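You operate a simulated robot arm through the tools that you are given. There is no shell and no other tool.

You run a simulated robot arm. Do the job below in one go: nothing can be reset, and whatever is moved stays where it is left.

JOB
The winder has finished: switch it off and fasten its watch in the trinket case.
Fine: switch off before the hood opens; shut the hood again. Set down upright: watch holder. Where these are worked on the way, their far stop is far enough and under half their travel is too little: winder hood.

Only the result counts: the job must be done as asked and must still hold three seconds after the hand-in. Knocking over, shifting, dropping, spilling or breaking anything else fails it.

ROBOT AND FRAMES
A 7-joint arm with a fingered hand, fixed in place. Base frame: the origin is on the floor under the middle of its stand, x ahead of it, y to its left, z up. Readings come in mm, degrees, newtons and seconds.
It reaches about 1085 mm from its shoulder. Its first joint turns from -166.0 to 166.0 degrees. Payload 3.7 kg.
The tool frame sits at the grasp point between the pads (the TCP): z along the fingers, y along the line on which they close. The tips reach 25 mm beyond it. The gripper opens to 88 mm; its body begins 29 mm behind the TCP. The gripper is a hand of 5 fingers: y runs from the thumb to the fingers, the wrist lies at [-13, -106, -174] in the tool frame, and closing takes about 1.5 s.
Orientation is that of the tool frame in the base frame, as a unit quaternion [x, y, z, w]. With the fingers straight down and the wrist toward the robot, the tool's x, y and z point along [0, 1, 0], [1, 0, 0] and [0, 0, -1] of the base frame.

CONTROLS
- The arm moves only by the tool play_rows. Its argument "series" is a list of rows, each a list of 6 numbers: the shift along the tool's x, y, z in units of 40 mm (1.0 is 40 mm), then the turn, a rotation vector about the tool's x, y, z in units of 5 degrees (1.0 is 5 degrees). In form: [[tx, ty, tz, ax, ay, az], ...]. A call has 1 to 20 rows; each row shifts and turns the commanded pose from where the row before left it, along the tool's axes as they then stand. "hand" is the gripper command, from -1 (fully open) to 1 (shut), values between in proportion, set as the call begins (left out, the last holds). A call with a number of a shift or a turn outside -1 to 1 is refused whole. Rows are played at 5 a second. More than 50 mm and 8.6 degrees between two rows, or a gripper value outside its range, and nothing of the call is played. A pose out of reach is approached as far as the arm can. The call stops where the force on the tool passes 40 N (or 10 N more than at its start, if that is more) or the arm is blocked; 0.2 s more then pass. The fingers move at their own pace (about 108 mm/s each) and stop on an object; they squeeze with about 30 N. The grip force told is the motor's: it shows also when the fingers shut on nothing. Time passes only in rows, and 0.2 s behind the last, so rows that do not move let the fingers close. It gives the time, the measured TCP pose, the force on the tool (base axes), the opening and the grip force at its end, in the units of the frame above (readings bear some noise), with the torque about the TCP (base axes, N m) and any sound that the robot's microphone picked up, and new pictures: "views" is both (left out), scene, wrist or none.
- Cameras (640 x 400 px; columns grow to the right, rows downward): "scene" is fixed at [52.4, 648.5, 1579.2]; the picture's right is [-0.68, -0.73, 0.00], its down [-0.41, 0.38, -0.83] and it looks along [0.61, -0.56, -0.56] (base axes); focal length 347 px, centre (320, 200). "wrist" rides on the gripper at [59, -79, -105] in the tool frame; the picture's right is [-0.73, 0.32, -0.61], its down [-0.62, -0.68, 0.38] and it looks along [-0.29, 0.66, 0.70] (tool axes); focal length 234 px, centre (320, 200). There is no depth. A picture from a camera that has moved, and an enlarged one, comes with that camera's place and axes in the base frame and with its lens.
- curl_fingers(index, middle, ring, little, thumb_bend, thumb_turn): sets how far each is bent, from 0 (flat) to 100 (curled in); at 30 the hand is open as for a grip, at 70 the pads meet at the TCP. One left out holds its place. A second passes; each finger stops where it meets its share of the squeeze, and holds until it gets a number again. A gripper value or a shape takes the hand back. It gives what a move gives, with no picture; readings hold the bend of each and the force on index, middle, ring, little, thumb and palm. thumb_turn goes from beside the hand (0) to across from the fingers (100), as for a grip.
- grasp_type(shape): the hand has 5 fingers and takes this shape, open, in about a second: jaw (thumb against the fingers, like two jaws); tri (thumb and two fingers); tip (a fingertip pinch); poke (one finger out to press); point (the index stretched); flat (the hand flat); cup (the hand cupped); fist (a fist). The gripper value then closes the fingers along that shape, each until it touches; the sizes above hold for jaw. It gives what a move gives, with no picture.
- zoom(camera, box): a new picture of the part [left, top, right, bottom] of that camera's present view, enlarged. No time passes.
- sign_off(): hands the job in; it is judged then, once.

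Places have to be worked out from the pictures, the camera data and where the tool is seen. Open the gripper and draw the arm clear of the work before you hand the job in, unless the task says otherwise.

The tools are called after ">>>" as name(argument=value, ...) on one line, values as JSON. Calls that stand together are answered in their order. play_rows: Moves the arm, as the interface text tells. Its arguments: {"type":"object","properties":{"series":{"type":"array"},"hand":{"type":"number"},"views":{"type":"string","enum":["both","scene","wrist","none"]}},"required":["series"]} The other tools are called the same way: grasp_type (shape) gives the hand a shape; curl_fingers (index, middle, ring, little, thumb_bend, thumb_turn) moves the fingers one by one; zoom (camera, box) takes an enlarged picture of a part of a camera's view; sign_off () hands the job in.

At the start:

```text
time_s: 0.0
tcp_pos: [556.4, 21.1, 1198.1]
tcp_rot: [0.707, 0.707, 0.0, 0.0]
force: [-0.4, -0.3, -0.1]
torque: [0.0, 0.03, 0.03]
width: 87.8
gripper_force: 0.1
shape: jaw
bend: [30.0, 30.0, 30.0, 30.0, 30.0, 98.0]
finger forces: [0.0, 0.0, 0.0, 0.0, 0.0, 0.0]
```

scene: 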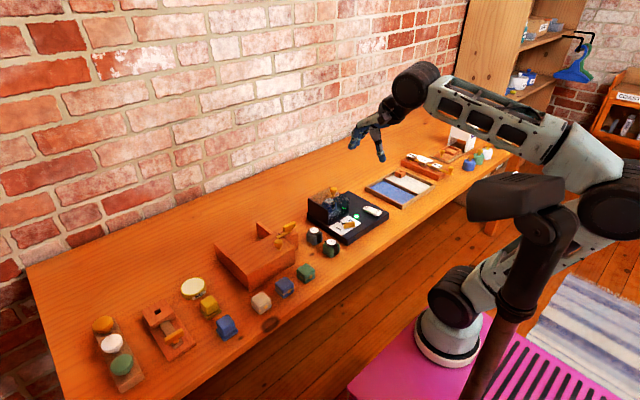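
wrist: 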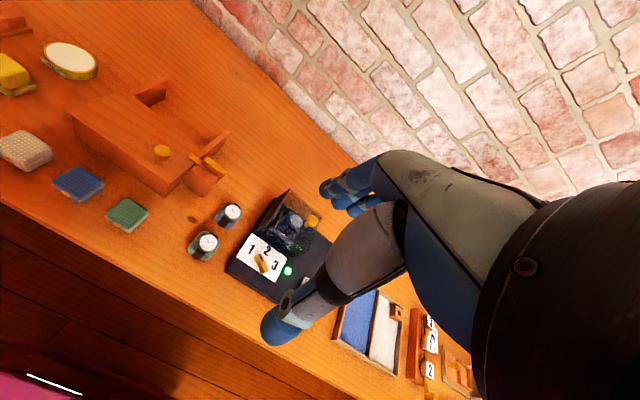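

I begin by looking closer at the bench: the winder seems to be the dark box with the dial, and the case may be the wooden box near it. I zoom in on both cameras.

>>> zoom(camera="scene", box=[290, 170, 410, 245])

>>> zoom(camera="scene", box=[200, 200, 340, 300])

>>> zoom(camera="scene", box=[360, 110, 520, 210])

>>> zoom(camera="scene", box=[80, 260, 300, 400])

>>> zoom(camera="wrist", box=[170, 170, 350, 310])

>>> zoom(camera="wrist", box=[50, 60, 250, 260])

```text
5.33 times, centred on (350, 208) of scene
camera zoom: at [52.4, 648.5, 1579.2], right [-0.68, -0.73, 0.0], down [-0.41, 0.38, -0.83], along [0.61, -0.56, -0.56], focal length 1849 px, centre (160, 160)
```

zoom: 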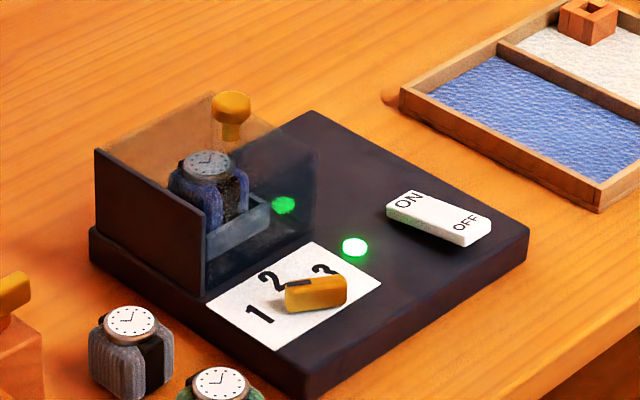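

```text
4.00 times, centred on (270, 250) of scene
camera zoom: at [52.4, 648.5, 1579.2], right [-0.68, -0.73, 0.0], down [-0.41, 0.38, -0.83], along [0.61, -0.56, -0.56], focal length 1387 px, centre (520, 0)
```

zoom: 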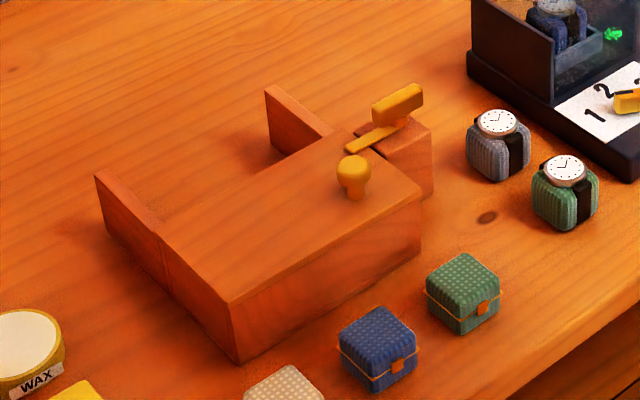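

```text
4.00 times, centred on (440, 160) of scene
camera zoom: at [52.4, 648.5, 1579.2], right [-0.68, -0.73, 0.0], down [-0.41, 0.38, -0.83], along [0.61, -0.56, -0.56], focal length 1387 px, centre (-160, 360)
```

zoom: 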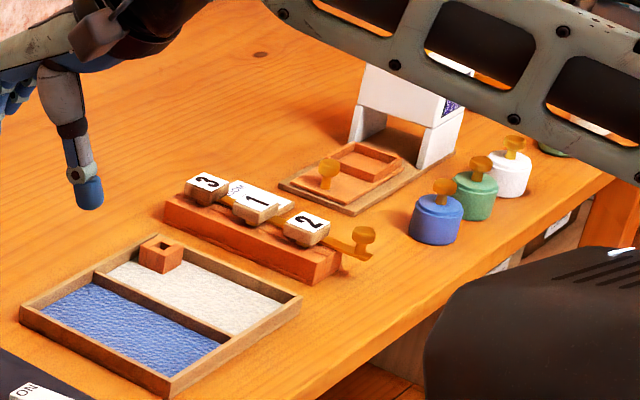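

```text
2.86 times, centred on (190, 330) of scene
camera zoom: at [52.4, 648.5, 1579.2], right [-0.68, -0.73, 0.0], down [-0.41, 0.38, -0.83], along [0.61, -0.56, -0.56], focal length 991 px, centre (691, -171)
```

zoom: 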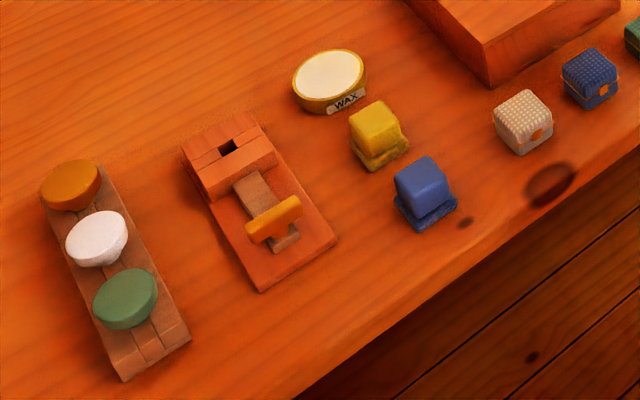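

```text
2.86 times, centred on (260, 240) of wrist
camera zoom: at [475.8, 79.1, 1303.3], right [0.32, -0.73, 0.61], down [-0.68, -0.62, -0.38], along [0.66, -0.29, -0.7], focal length 669 px, centre (491, 86)
```

zoom: 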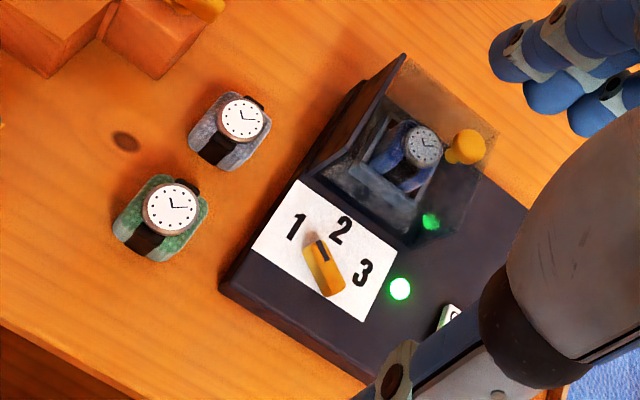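

```text
2.00 times, centred on (150, 160) of wrist
camera zoom: at [475.8, 79.1, 1303.3], right [0.32, -0.73, 0.61], down [-0.68, -0.62, -0.38], along [0.66, -0.29, -0.7], focal length 468 px, centre (660, 280)
```

zoom: 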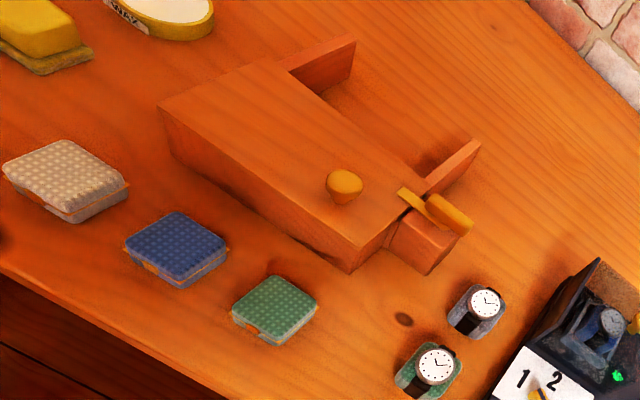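

The winder is the dark base with the glass hood, the ON/OFF rocker and a lit green lamp. The trinket case looks like the wooden box with a lid knob and a brass latch. I lower the arm for a nearer look with the wrist camera.

>>> play_rows(series=[[0, -0.5, 1, 0, 0, 0], [0, -0.5, 1, 0, 0, 0], [0, -0.5, 1, 0, 0, 0], [0, 0, 1, 0, 0, 0]], views="both")

```text
time_s: 1.0
tcp_pos: [499.2, 19.4, 1037.7]
tcp_rot: [0.707, 0.707, -0.001, 0.0]
force: [0.0, -0.6, 0.0]
torque: [-0.01, 0.0, 0.03]
width: 87.9
gripper_force: 0.0
shape: jaw
bend: [30.0, 30.0, 30.0, 30.0, 30.0, 98.0]
finger forces: [0.0, 0.0, 0.0, 0.1, 0.1, 0.0]
camera wrist: at [419.4, 77.0, 1142.7], right [0.32, -0.73, 0.61], down [-0.68, -0.62, -0.38], along [0.66, -0.29, -0.7], focal length 234 px, centre (320, 200)
```

scene: 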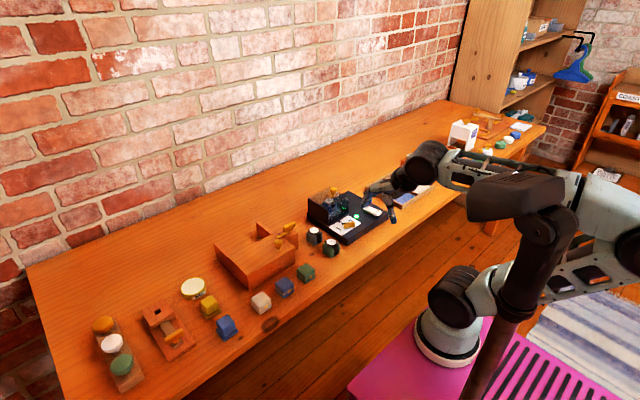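
wrist: 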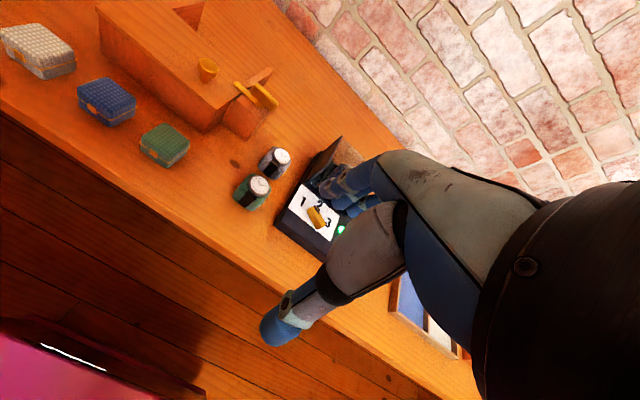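

The green lamp triangulates to about (675, -106, 852), so the winder's top sits near z 850, with the rocker near (655, -168). I swing the hand to the left above the bench to look at the case and its latch.

>>> play_rows(series=[[0.63, 0.86, 0, 0, 0, 0], [0.63, 0.86, 0, 0, 0, 0], [0.63, 0.86, 0, 0, 0, 0], [0.63, 0.86, 0, 0, 0, 0]], views="both")

>>> zoom(camera="wrist", box=[60, 0, 300, 240])

>>> zoom(camera="scene", box=[290, 170, 410, 245])

```text
time_s: 2.0
tcp_pos: [634.1, 119.8, 1036.7]
tcp_rot: [0.707, 0.707, 0.001, 0.001]
force: [0.2, 0.0, 0.4]
torque: [-0.04, -0.03, -0.01]
width: 87.5
gripper_force: 0.0
shape: jaw
bend: [30.0, 30.0, 30.0, 30.0, 30.0, 98.0]
finger forces: [0.0, 0.0, 0.0, 0.1, 0.0, 0.0]
camera wrist: at [554.6, 178.2, 1142.4], right [0.32, -0.73, 0.61], down [-0.68, -0.62, -0.38], along [0.66, -0.29, -0.7], focal length 234 px, centre (320, 200)
```

scene: 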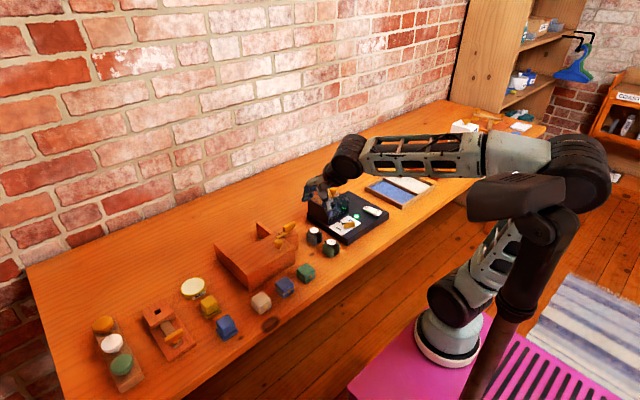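
wrist: 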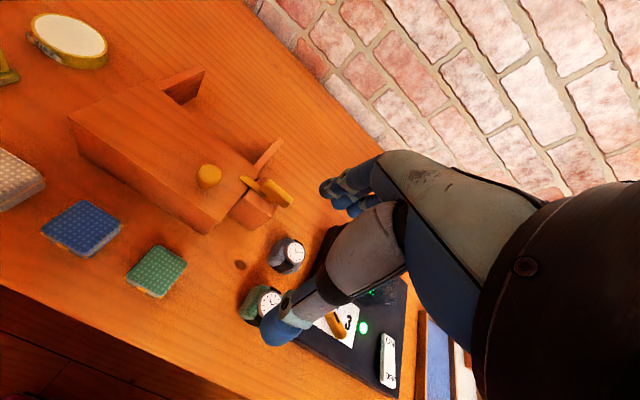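

```text
1.67 times, centred on (180, 120) of wrist
camera zoom: at [554.6, 178.2, 1142.4], right [0.32, -0.73, 0.61], down [-0.68, -0.62, -0.38], along [0.66, -0.29, -0.7], focal length 390 px, centre (553, 333)
```

zoom: 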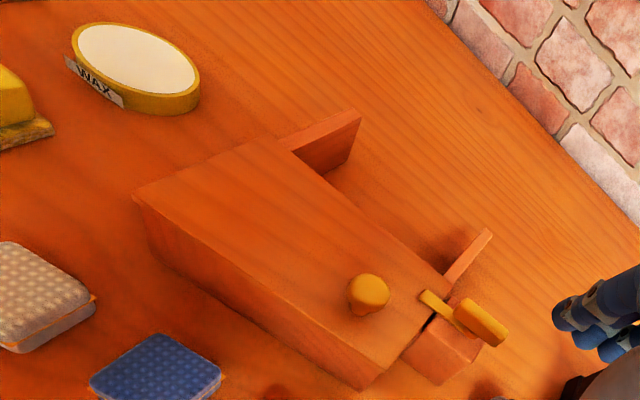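

```text
5.33 times, centred on (350, 208) of scene
camera zoom: at [52.4, 648.5, 1579.2], right [-0.68, -0.73, 0.0], down [-0.41, 0.38, -0.83], along [0.61, -0.56, -0.56], focal length 1849 px, centre (160, 160)
```

zoom: 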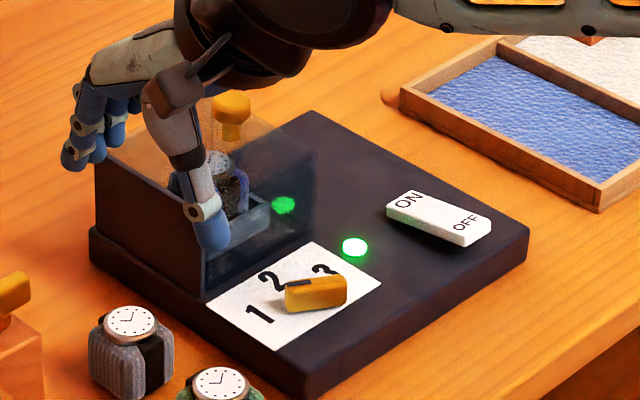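

The case shows a lid with a knob, two rails running back behind it, and a brass bar on a block at its right end. I enlarge the latch and the hood further to understand how they work.

>>> zoom(camera="wrist", box=[180, 130, 300, 240])

>>> zoom(camera="scene", box=[260, 210, 310, 260])

>>> zoom(camera="scene", box=[210, 215, 300, 295])

>>> zoom(camera="scene", box=[360, 198, 390, 222])

```text
3.64 times, centred on (240, 185) of wrist
camera zoom: at [554.6, 178.2, 1142.4], right [0.32, -0.73, 0.61], down [-0.68, -0.62, -0.38], along [0.66, -0.29, -0.7], focal length 852 px, centre (611, 254)
```

zoom: 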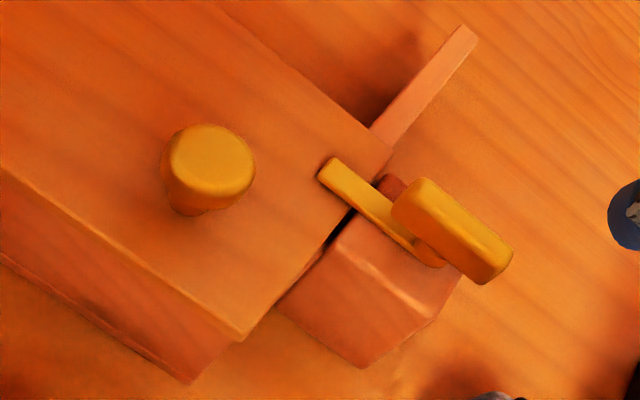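

```text
8.00 times, centred on (285, 235) of scene
camera zoom: at [52.4, 648.5, 1579.2], right [-0.68, -0.73, 0.0], down [-0.41, 0.38, -0.83], along [0.61, -0.56, -0.56], focal length 2774 px, centre (600, -80)
```

zoom: 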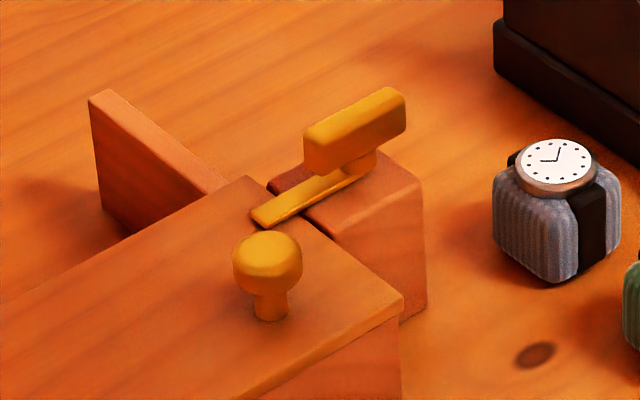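

```text
5.00 times, centred on (255, 255) of scene
camera zoom: at [52.4, 648.5, 1579.2], right [-0.68, -0.73, 0.0], down [-0.41, 0.38, -0.83], along [0.61, -0.56, -0.56], focal length 1734 px, centre (645, -75)
```

zoom: 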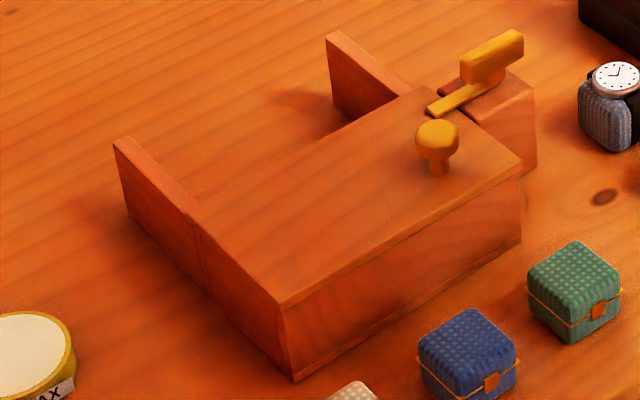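

```text
16.00 times, centred on (375, 210) of scene
camera zoom: at [52.4, 648.5, 1579.2], right [-0.68, -0.73, 0.0], down [-0.41, 0.38, -0.83], along [0.61, -0.56, -0.56], focal length 5548 px, centre (-560, 40)
```

zoom: 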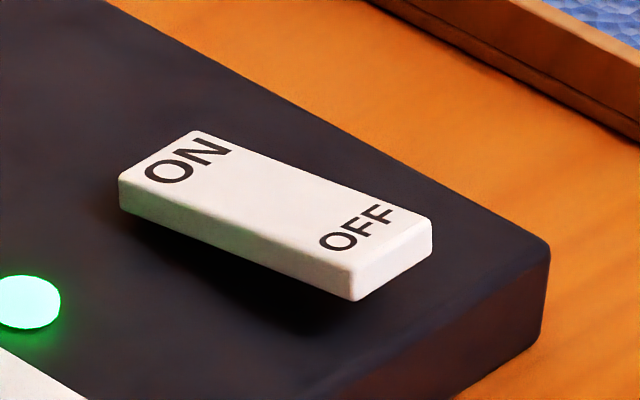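

The latch is a turn-piece: a brass bar reaching over the lid's right edge, turned by the raised grip above it. The rocker lies along x from about 620 (OFF end, raised) to 687 (ON), with its middle near y -168. I shape the hand for poking and see where the finger sits.

>>> grasp_type(shape="poke")

>>> play_rows(series=[[-1, -0.5, 0, 0, 0, 0], [-1, -0.5, 0, 0, 0, 0], [-1, -0.5, 0, 0, 0, 0], [-1, 0, 0, 0, 0, 0]], views="both")

>>> zoom(camera="scene", box=[290, 150, 430, 245])

```text
time_s: 2.9
tcp_pos: [634.4, 119.1, 1037.2]
tcp_rot: [0.708, 0.706, 0.0, 0.0]
force: [0.0, 0.9, -0.2]
torque: [-0.03, -0.01, -0.02]
width: 0.0
gripper_force: 0.0
shape: poke
bend: [70.0, 70.0, 99.0, 99.0, 100.0, 100.0]
finger forces: [0.0, 0.0, 0.0, 0.0, 0.0, 0.0]
```

```text
time_s: 3.9
tcp_pos: [570.9, -39.3, 1037.9]
tcp_rot: [0.707, 0.707, 0.0, 0.0]
force: [-0.4, -0.1, 0.3]
torque: [0.04, -0.01, 0.02]
width: 0.1
gripper_force: 0.0
shape: poke
bend: [70.0, 70.0, 99.0, 99.0, 100.0, 100.0]
finger forces: [0.1, 0.1, 0.0, 0.0, 0.0, 0.1]
camera wrist: at [490.7, 19.1, 1142.8], right [0.32, -0.73, 0.61], down [-0.68, -0.62, -0.38], along [0.66, -0.29, -0.7], focal length 234 px, centre (320, 200)
```

scene: 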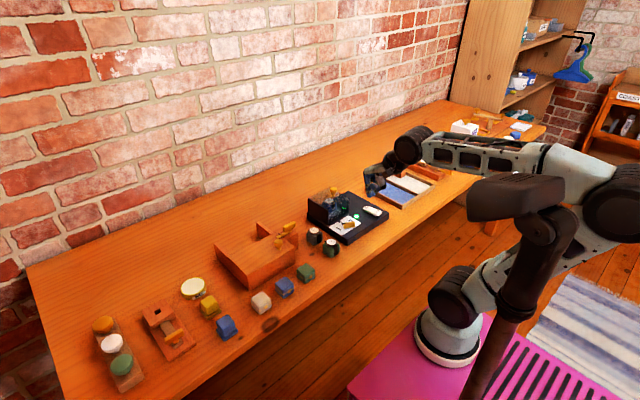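
wrist: 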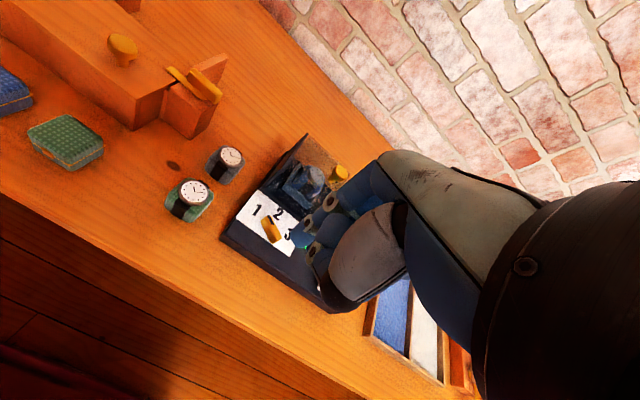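

```text
4.21 times, centred on (360, 198) of scene
camera zoom: at [52.4, 648.5, 1579.2], right [-0.68, -0.73, 0.0], down [-0.41, 0.38, -0.83], along [0.61, -0.56, -0.56], focal length 1460 px, centre (152, 210)
```

zoom: 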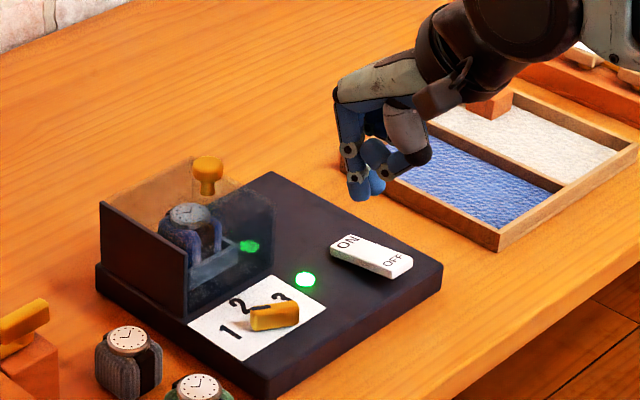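

In the poke shape the two fingertips sit just below the TCP, about 15–20 mm further along the fingers. I move above the rocker's OFF end at (632, -168).

>>> play_rows(series=[[-0.806, 0.385, 0.5, 0, 0, 0], [-0.806, 0.385, 0.5, 0, 0, 0], [-0.806, 0.385, 0.5, 0, 0, 0], [-0.806, 0.385, 0.5, 0, 0, 0], [0, 0, 0.6, 0, 0, 0]], views="both")

>>> zoom(camera="scene", box=[330, 160, 410, 230])

```text
time_s: 5.1
tcp_pos: [633.2, -164.9, 934.4]
tcp_rot: [0.707, 0.707, 0.0, 0.0]
force: [0.0, 0.5, 0.1]
torque: [0.0, 0.0, -0.01]
width: 0.1
gripper_force: 0.0
shape: poke
bend: [70.0, 70.0, 99.0, 99.0, 100.0, 100.0]
finger forces: [0.1, 0.1, 0.1, 0.0, 0.0, 0.0]
camera wrist: at [553.5, -107.8, 1039.0], right [0.32, -0.73, 0.61], down [-0.68, -0.62, -0.38], along [0.66, -0.29, -0.7], focal length 234 px, centre (320, 200)
```

scene: 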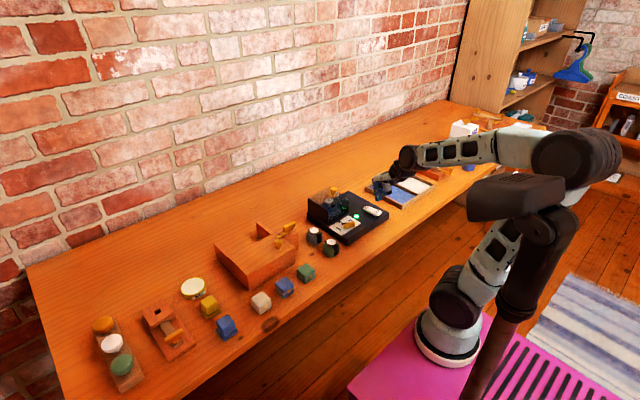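
wrist: 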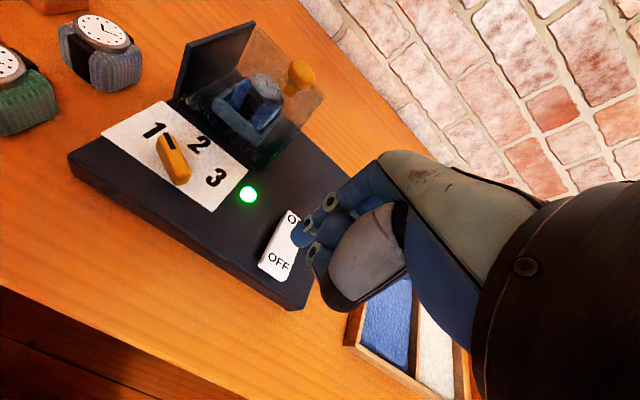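

```text
5.71 times, centred on (370, 195) of scene
camera zoom: at [52.4, 648.5, 1579.2], right [-0.68, -0.73, 0.0], down [-0.41, 0.38, -0.83], along [0.61, -0.56, -0.56], focal length 1981 px, centre (34, 229)
```

zoom: 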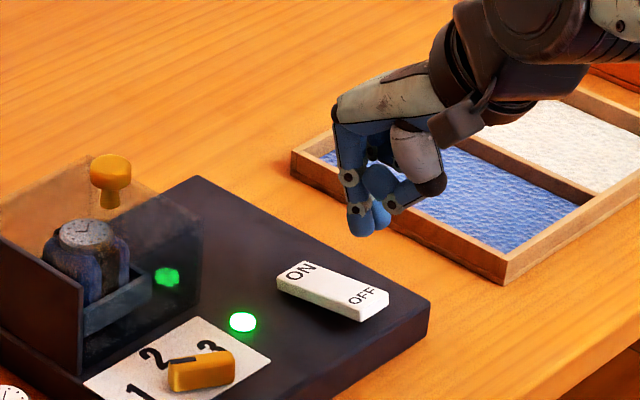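

The view confirms the OFF end lies right under the fingertips. I lower toward it in small steps, watching force and lamp.

>>> play_rows(series=[[-0.1, 0, 0.4, 0, 0, 0], [0, 0, 0.4, 0, 0, 0], [0, 0, 0.2, 0, 0, 0], [0, 0, 0.1, 0, 0, 0], [0, 0, 0.1, 0, 0, 0]], views="wrist")

>>> zoom(camera="scene", box=[330, 160, 410, 230])

```text
time_s: 6.3
tcp_pos: [635.6, -169.6, 887.4]
tcp_rot: [0.707, 0.707, 0.0, 0.0]
force: [-0.7, -0.4, 0.1]
torque: [0.0, -0.02, 0.02]
width: 0.0
gripper_force: 0.0
shape: poke
bend: [70.0, 70.0, 99.0, 99.0, 100.0, 100.0]
finger forces: [0.0, 0.0, 0.0, 0.0, 0.0, 0.0]
camera wrist: at [555.3, -112.0, 992.0], right [0.32, -0.73, 0.61], down [-0.68, -0.62, -0.38], along [0.66, -0.29, -0.7], focal length 234 px, centre (320, 200)
```

wrist: 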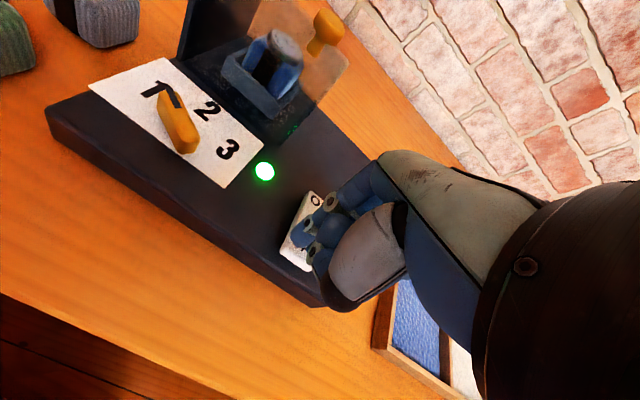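

```text
5.71 times, centred on (370, 195) of scene
camera zoom: at [52.4, 648.5, 1579.2], right [-0.68, -0.73, 0.0], down [-0.41, 0.38, -0.83], along [0.61, -0.56, -0.56], focal length 1981 px, centre (34, 229)
```

zoom: 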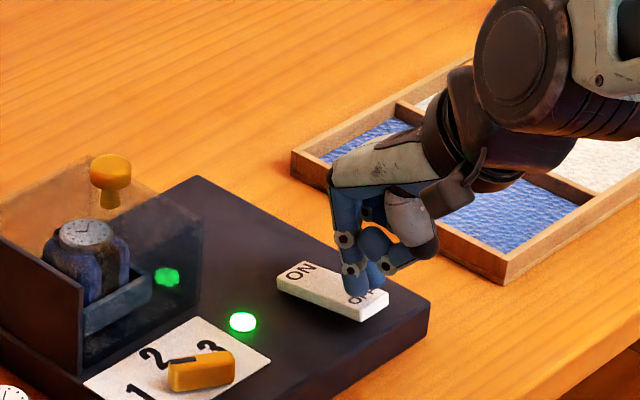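

The fingertip is directly over the OFF label with no contact yet. I press on in small steps.

>>> play_rows(series=[[0, 0, 0.1, 0, 0, 0], [0, 0, 0.1, 0, 0, 0], [0, 0, 0.1, 0, 0, 0], [0, 0, 0.1, 0, 0, 0]], views="wrist")

>>> zoom(camera="scene", box=[330, 160, 410, 230])

```text
time_s: 7.3
tcp_pos: [635.5, -170.9, 870.5]
tcp_rot: [0.707, 0.708, 0.001, 0.001]
force: [-0.5, -0.4, 0.1]
torque: [0.0, 0.0, 0.01]
width: 0.0
gripper_force: 0.0
shape: poke
bend: [70.0, 70.0, 99.0, 99.0, 100.0, 100.0]
finger forces: [0.0, 0.0, 0.0, 0.1, 0.1, 0.0]
camera wrist: at [555.4, -112.8, 974.8], right [0.32, -0.73, 0.61], down [-0.68, -0.62, -0.38], along [0.66, -0.29, -0.7], focal length 234 px, centre (320, 200)
```

wrist: 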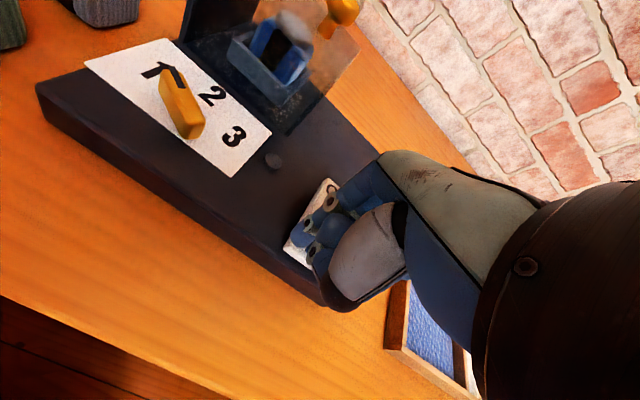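

```text
5.71 times, centred on (370, 195) of scene
camera zoom: at [52.4, 648.5, 1579.2], right [-0.68, -0.73, 0.0], down [-0.41, 0.38, -0.83], along [0.61, -0.56, -0.56], focal length 1981 px, centre (34, 229)
```

zoom: 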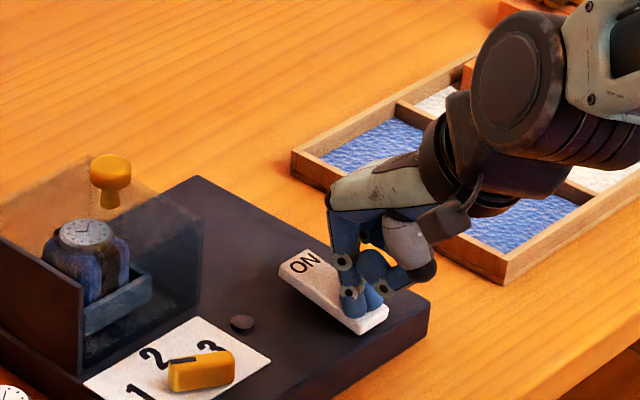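

The lamp has gone dark and the rocker has tipped: the winder is off. I raise the hand clear and look at the hood.

>>> play_rows(series=[[0, 0, -0.5, 0, 0, 0], [0, 0, -1, 0, 0, 0], [0, 0, -1, 0, 0, 0], [0, -0.5, -1, 0, 0, 0], [0, -1, -0.5, 0, 0, 0]], views="both")

>>> zoom(camera="wrist", box=[180, 60, 380, 260])

>>> zoom(camera="scene", box=[300, 175, 360, 235])

```text
time_s: 8.5
tcp_pos: [575.4, -170.3, 1031.6]
tcp_rot: [0.708, 0.707, 0.0, 0.0]
force: [-0.2, 0.0, 0.6]
torque: [-0.01, 0.0, -0.02]
width: 0.1
gripper_force: 0.0
shape: poke
bend: [70.0, 70.0, 99.0, 99.0, 100.0, 100.0]
finger forces: [0.0, 0.0, 0.0, 0.1, 0.0, 0.0]
camera wrist: at [495.2, -113.2, 1136.3], right [0.32, -0.73, 0.61], down [-0.68, -0.62, -0.38], along [0.66, -0.29, -0.7], focal length 234 px, centre (320, 200)
```

scene: 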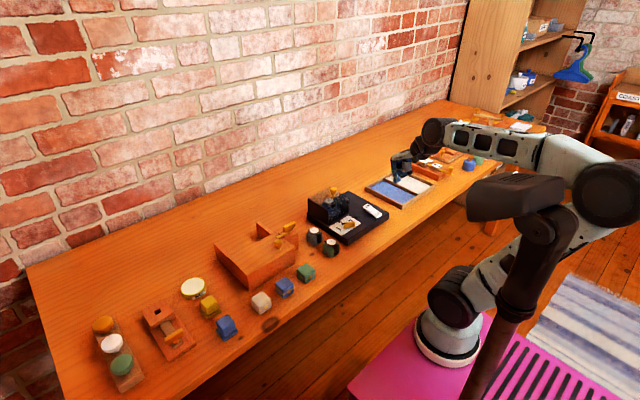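
wrist: 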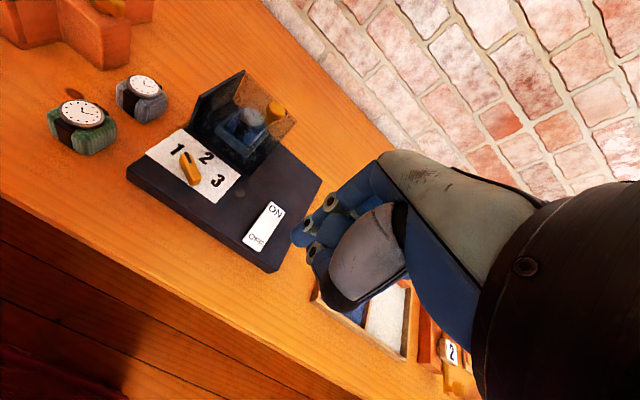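

```text
2.00 times, centred on (280, 160) of wrist
camera zoom: at [495.2, -113.2, 1136.3], right [0.32, -0.73, 0.61], down [-0.68, -0.62, -0.38], along [0.66, -0.29, -0.7], focal length 468 px, centre (400, 280)
```

zoom: 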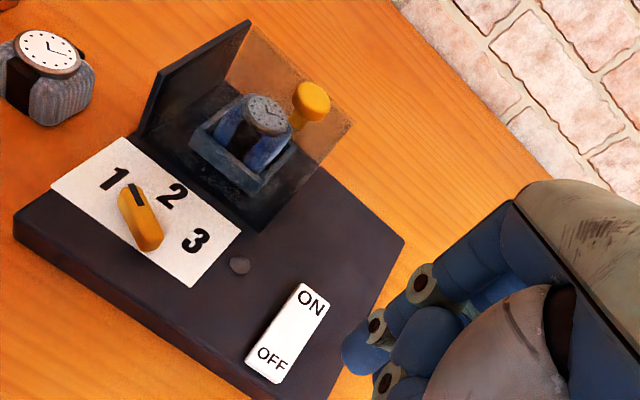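

```text
6.67 times, centred on (330, 205) of scene
camera zoom: at [52.4, 648.5, 1579.2], right [-0.68, -0.73, 0.0], down [-0.41, 0.38, -0.83], along [0.61, -0.56, -0.56], focal length 2311 px, centre (253, 167)
```

zoom: 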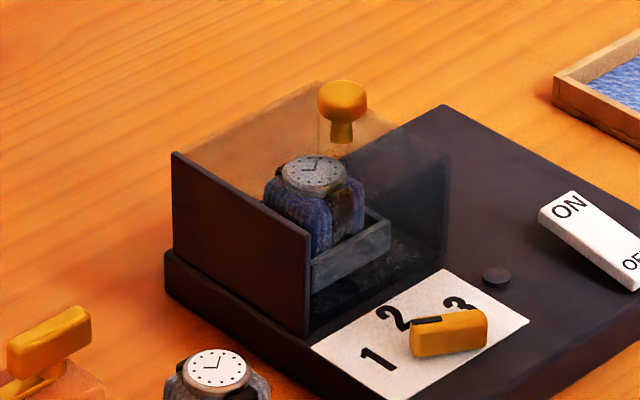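

The base top works out at about z 842 from both cameras; the hood spans roughly x 715–816, y -116…-12, its knob near (768, -86, 930), and the dark wall at the +y side suggests a hinge there. I try the tri shape here in free air to see the finger layout.

>>> grasp_type(shape="tri")

>>> zoom(camera="scene", box=[380, 130, 450, 200])

>>> zoom(camera="wrist", box=[180, 100, 480, 360])

```text
time_s: 9.4
tcp_pos: [575.3, -171.6, 1031.1]
tcp_rot: [0.707, 0.707, 0.0, 0.0]
force: [0.1, -0.3, 0.4]
torque: [0.0, -0.02, 0.02]
width: 87.8
gripper_force: 0.1
shape: tri
bend: [30.0, 30.0, 99.0, 99.0, 30.0, 98.0]
finger forces: [0.0, 0.0, 0.0, 0.0, 0.0, 0.0]
```

```text
5.71 times, centred on (415, 165) of scene
camera zoom: at [52.4, 648.5, 1579.2], right [-0.68, -0.73, 0.0], down [-0.41, 0.38, -0.83], along [0.61, -0.56, -0.56], focal length 1981 px, centre (-223, 400)
```

zoom: 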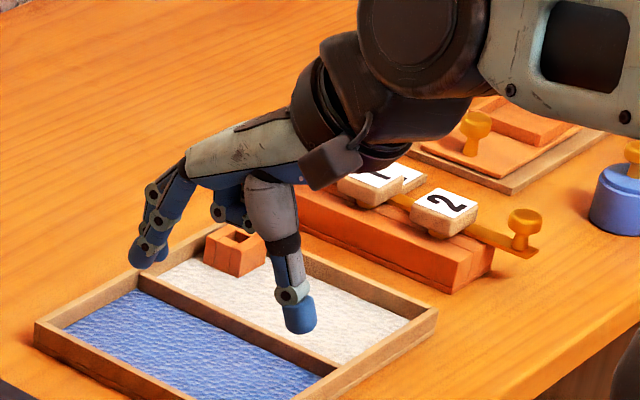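

```text
1.54 times, centred on (330, 230) of wrist
camera zoom: at [495.3, -113.3, 1135.9], right [0.32, -0.73, 0.61], down [-0.68, -0.62, -0.38], along [0.66, -0.29, -0.7], focal length 360 px, centre (305, 154)
```

zoom: 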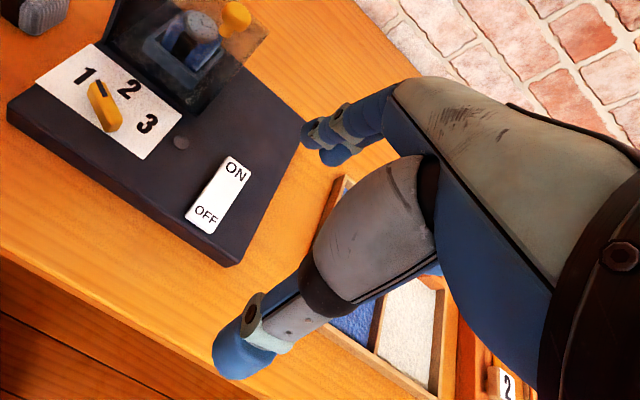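

In the tri shape, thumb and two fingers straddle the TCP along x, while ring and little stay curled on the -y side. I move above the hood knob at about (768, -86).

>>> play_rows(series=[[0.425, 0.965, 0.1, 0, 0, 0], [0.425, 0.965, 0.1, 0, 0, 0], [0.425, 0.965, 0.1, 0, 0, 0], [0.425, 0.965, 0.1, 0, 0, 0], [0.425, 0.965, 0.1, 0, 0, 0]], views="both")

>>> zoom(camera="scene", box=[295, 150, 385, 230])

>>> zoom(camera="wrist", box=[180, 100, 420, 360])

```text
time_s: 10.6
tcp_pos: [766.3, -84.7, 1010.0]
tcp_rot: [0.707, 0.707, 0.001, 0.0]
force: [-0.2, -0.3, 0.7]
torque: [-0.02, -0.02, -0.02]
width: 87.9
gripper_force: 0.1
shape: tri
bend: [30.0, 30.0, 99.0, 99.0, 30.0, 98.0]
finger forces: [0.0, 0.0, 0.1, 0.0, 0.0, 0.0]
camera wrist: at [685.7, -27.5, 1115.8], right [0.32, -0.73, 0.61], down [-0.68, -0.62, -0.38], along [0.66, -0.29, -0.7], focal length 234 px, centre (320, 200)
```

scene: 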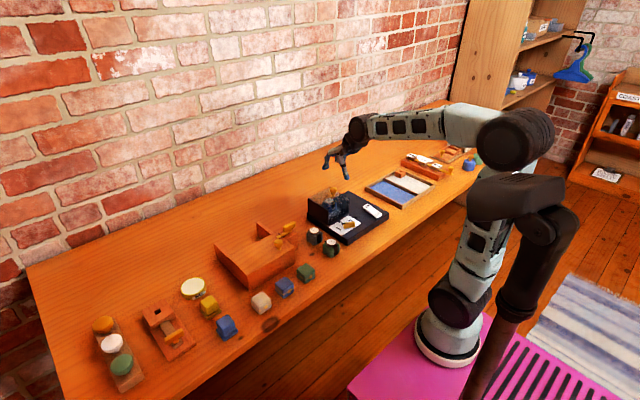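
wrist: 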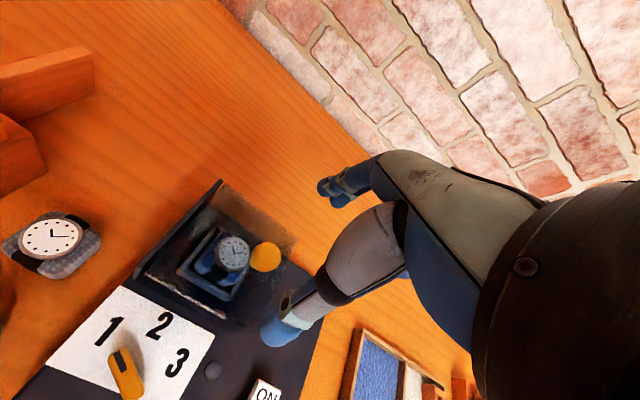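

```text
5.00 times, centred on (340, 190) of scene
camera zoom: at [52.4, 648.5, 1579.2], right [-0.68, -0.73, 0.0], down [-0.41, 0.38, -0.83], along [0.61, -0.56, -0.56], focal length 1734 px, centre (220, 250)
```

zoom: 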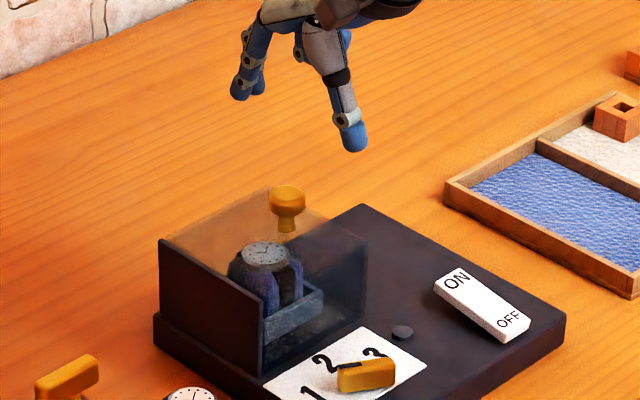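

```text
1.54 times, centred on (300, 230) of wrist
camera zoom: at [685.7, -27.5, 1115.8], right [0.32, -0.73, 0.61], down [-0.68, -0.62, -0.38], along [0.66, -0.29, -0.7], focal length 360 px, centre (351, 154)
```

zoom: 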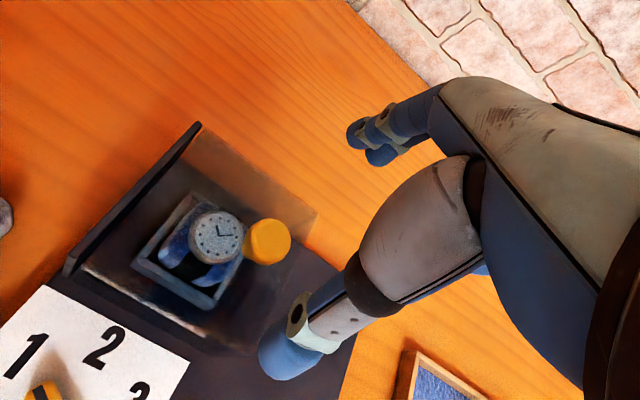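

Both cameras now agree on the knob at about (768.6, -82), its top near z 935 with the glass near 905. I descend so the fingertips straddle the knob head, staying clear of the glass.

>>> play_rows(series=[[0.07, 0.06, 0.9, 0, 0, 0], [0, 0, 0.6, 0, 0, 0], [0, 0, 0.35, 0, 0, 0]], views="wrist")

>>> zoom(camera="scene", box=[295, 150, 385, 230])

>>> zoom(camera="wrist", box=[200, 120, 400, 340])

```text
time_s: 11.4
tcp_pos: [770.8, -83.6, 935.9]
tcp_rot: [0.707, 0.707, 0.001, 0.0]
force: [-0.1, -0.2, 1.3]
torque: [0.0, 0.01, -0.02]
width: 88.2
gripper_force: 0.1
shape: tri
bend: [30.0, 30.0, 99.0, 99.0, 30.0, 98.0]
finger forces: [0.0, 0.1, 0.0, 0.1, 0.0, 0.1]
camera wrist: at [690.9, -25.8, 1041.1], right [0.32, -0.73, 0.61], down [-0.68, -0.62, -0.38], along [0.66, -0.29, -0.7], focal length 234 px, centre (320, 200)
```

wrist: 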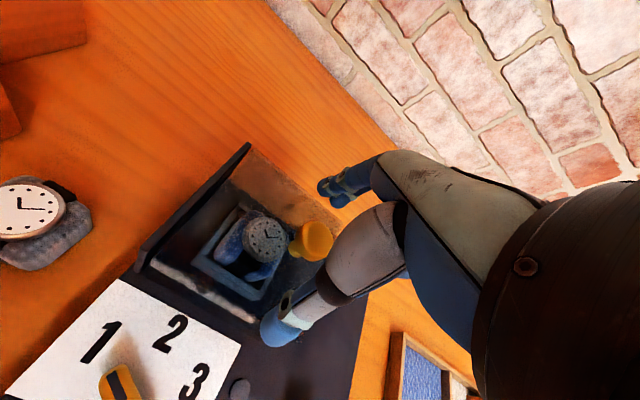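

```text
5.00 times, centred on (340, 190) of scene
camera zoom: at [52.4, 648.5, 1579.2], right [-0.68, -0.73, 0.0], down [-0.41, 0.38, -0.83], along [0.61, -0.56, -0.56], focal length 1734 px, centre (220, 250)
```

zoom: 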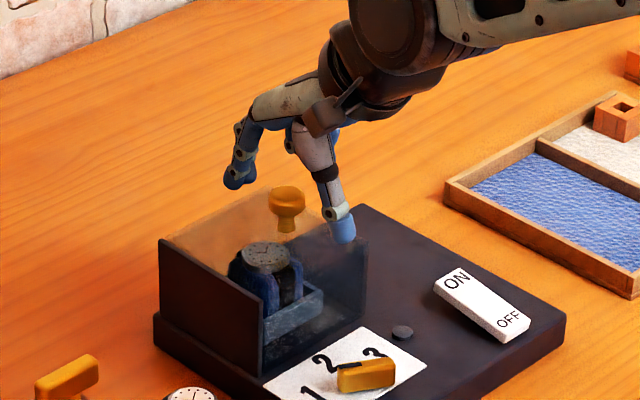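

```text
1.82 times, centred on (300, 230) of wrist
camera zoom: at [690.9, -25.8, 1041.1], right [0.32, -0.73, 0.61], down [-0.68, -0.62, -0.38], along [0.66, -0.29, -0.7], focal length 426 px, centre (356, 146)
```

zoom: 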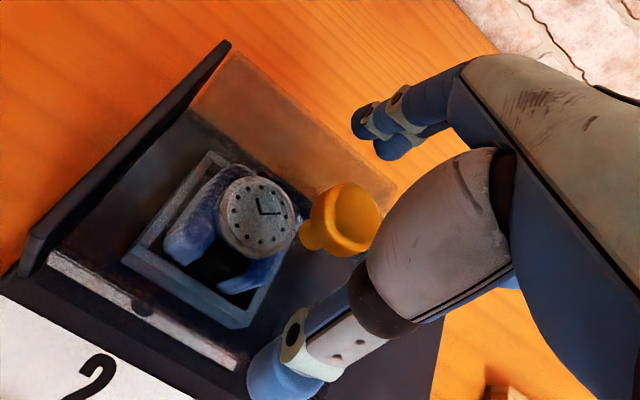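

The knob sits at about (766.5, -79.5), glass top near 905. I shift a few mm to centre on it and then close the three fingers.

>>> play_rows(series=[[0.1, -0.1, 0.08, 0, 0, 0]], views="none")

>>> play_rows(series=[[0, 0, 0, 0, 0, 0], [0, 0, 0, 0, 0, 0], [0, 0, 0, 0, 0, 0], [0, 0, 0, 0, 0, 0], [0, 0, 0, 0, 0, 0], [0, 0, 0, 0, 0, 0], [0, 0, 0, 0, 0, 0]], hand=1, views="wrist")

>>> zoom(camera="scene", box=[295, 150, 385, 230])

>>> zoom(camera="wrist", box=[200, 120, 400, 340])

```text
time_s: 11.8
tcp_pos: [765.7, -79.6, 932.4]
tcp_rot: [0.707, 0.707, 0.0, 0.0]
force: [0.0, 0.7, 0.8]
torque: [-0.02, 0.04, -0.01]
width: 87.8
gripper_force: 0.2
shape: tri
bend: [30.0, 30.0, 99.0, 99.0, 30.0, 98.0]
finger forces: [0.1, 0.0, 0.0, 0.0, 0.0, 0.0]
```

```text
time_s: 13.4
tcp_pos: [767.0, -80.4, 931.5]
tcp_rot: [0.707, 0.707, 0.0, 0.0]
force: [-5.1, 1.2, -19.4]
torque: [0.02, 0.29, 0.0]
width: 13.1
gripper_force: 30.3
shape: tri
bend: [74.0, 50.0, 100.0, 100.0, 71.0, 100.0]
finger forces: [10.8, 13.9, 0.1, 0.0, 25.9, 0.0]
camera wrist: at [686.7, -21.6, 1036.7], right [0.32, -0.73, 0.61], down [-0.68, -0.62, -0.38], along [0.66, -0.29, -0.7], focal length 234 px, centre (320, 200)
```

wrist: 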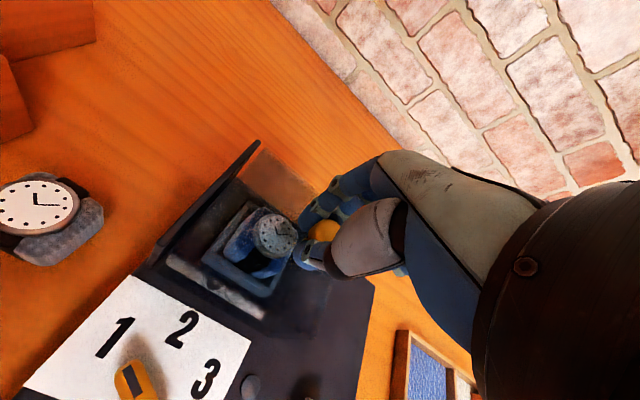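

```text
5.00 times, centred on (340, 190) of scene
camera zoom: at [52.4, 648.5, 1579.2], right [-0.68, -0.73, 0.0], down [-0.41, 0.38, -0.83], along [0.61, -0.56, -0.56], focal length 1734 px, centre (220, 250)
```

zoom: 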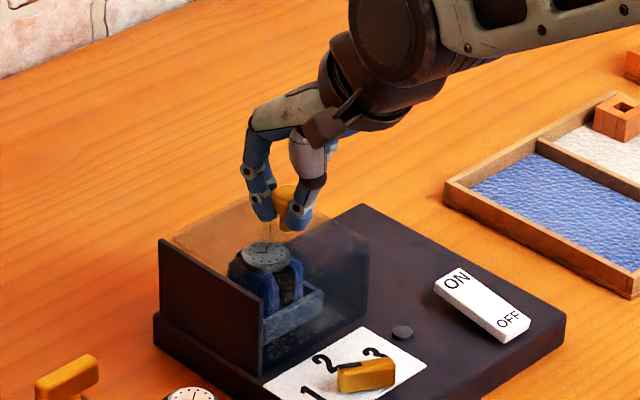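

```text
1.82 times, centred on (300, 230) of wrist
camera zoom: at [686.7, -21.6, 1036.7], right [0.32, -0.73, 0.61], down [-0.68, -0.62, -0.38], along [0.66, -0.29, -0.7], focal length 426 px, centre (356, 146)
```

zoom: 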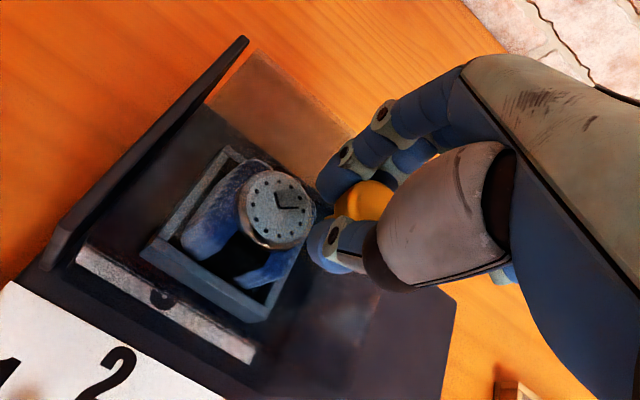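

The thumb, middle and index have closed round the knob (about 30 N). I try a first small lift, turning about a supposed hinge along the top of the dark wall (y ≈ -12, z ≈ 905).

>>> play_rows(series=[[0.065, 0, -0.146, 0, -1, 0], [0.065, 0, -0.146, 0, -1, 0]], views="wrist")

>>> zoom(camera="scene", box=[295, 150, 385, 230])

```text
time_s: 14.0
tcp_pos: [768.1, -73.3, 946.4]
tcp_rot: [0.705, 0.704, -0.059, 0.064]
force: [9.3, 0.3, 3.2]
torque: [-0.07, -0.28, 0.18]
width: 10.3
gripper_force: 30.2
shape: tri
bend: [75.0, 53.0, 100.0, 100.0, 80.0, 100.0]
finger forces: [0.0, 13.3, 0.0, 0.0, 0.0, 0.1]
camera wrist: at [687.9, 1.8, 1039.4], right [0.32, -0.61, 0.73], down [-0.68, -0.68, -0.27], along [0.66, -0.41, -0.63], focal length 234 px, centre (320, 200)
```

wrist: 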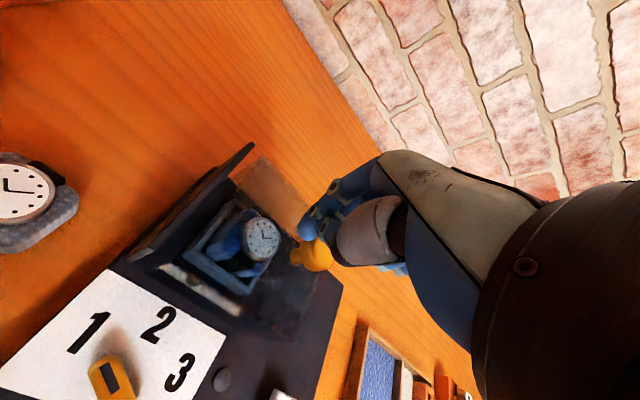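

```text
5.00 times, centred on (340, 190) of scene
camera zoom: at [52.4, 648.5, 1579.2], right [-0.68, -0.73, 0.0], down [-0.41, 0.38, -0.83], along [0.61, -0.56, -0.56], focal length 1734 px, centre (220, 250)
```

zoom: 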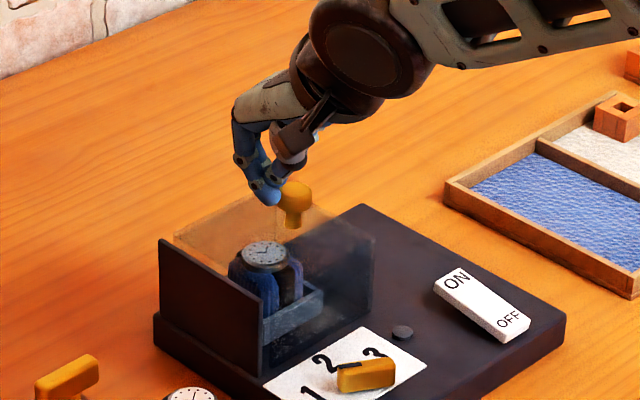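

The fingers slipped off, but the glass seems to have shifted sideways, away from the dark wall – suggesting the hood slides toward -y. I zoom in to check.

>>> zoom(camera="wrist", box=[100, 120, 360, 340])

>>> zoom(camera="scene", box=[300, 175, 360, 235])

```text
1.82 times, centred on (230, 230) of wrist
camera zoom: at [687.9, 1.8, 1039.4], right [0.32, -0.61, 0.73], down [-0.68, -0.68, -0.27], along [0.66, -0.41, -0.63], focal length 426 px, centre (484, 146)
```

zoom: 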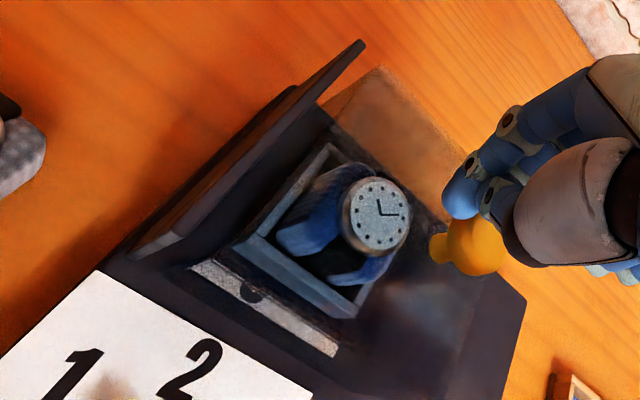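

```text
6.67 times, centred on (330, 205) of scene
camera zoom: at [52.4, 648.5, 1579.2], right [-0.68, -0.73, 0.0], down [-0.41, 0.38, -0.83], along [0.61, -0.56, -0.56], focal length 2311 px, centre (253, 167)
```

zoom: 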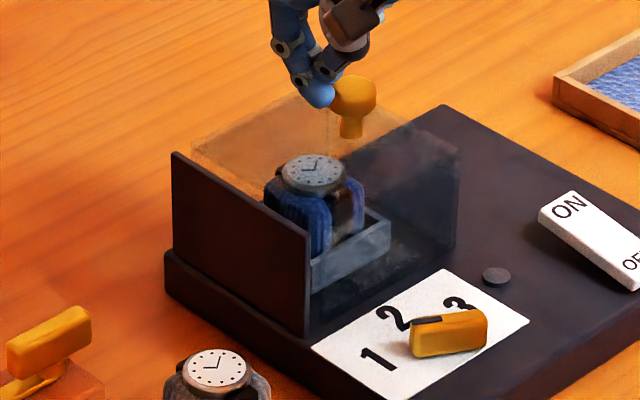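

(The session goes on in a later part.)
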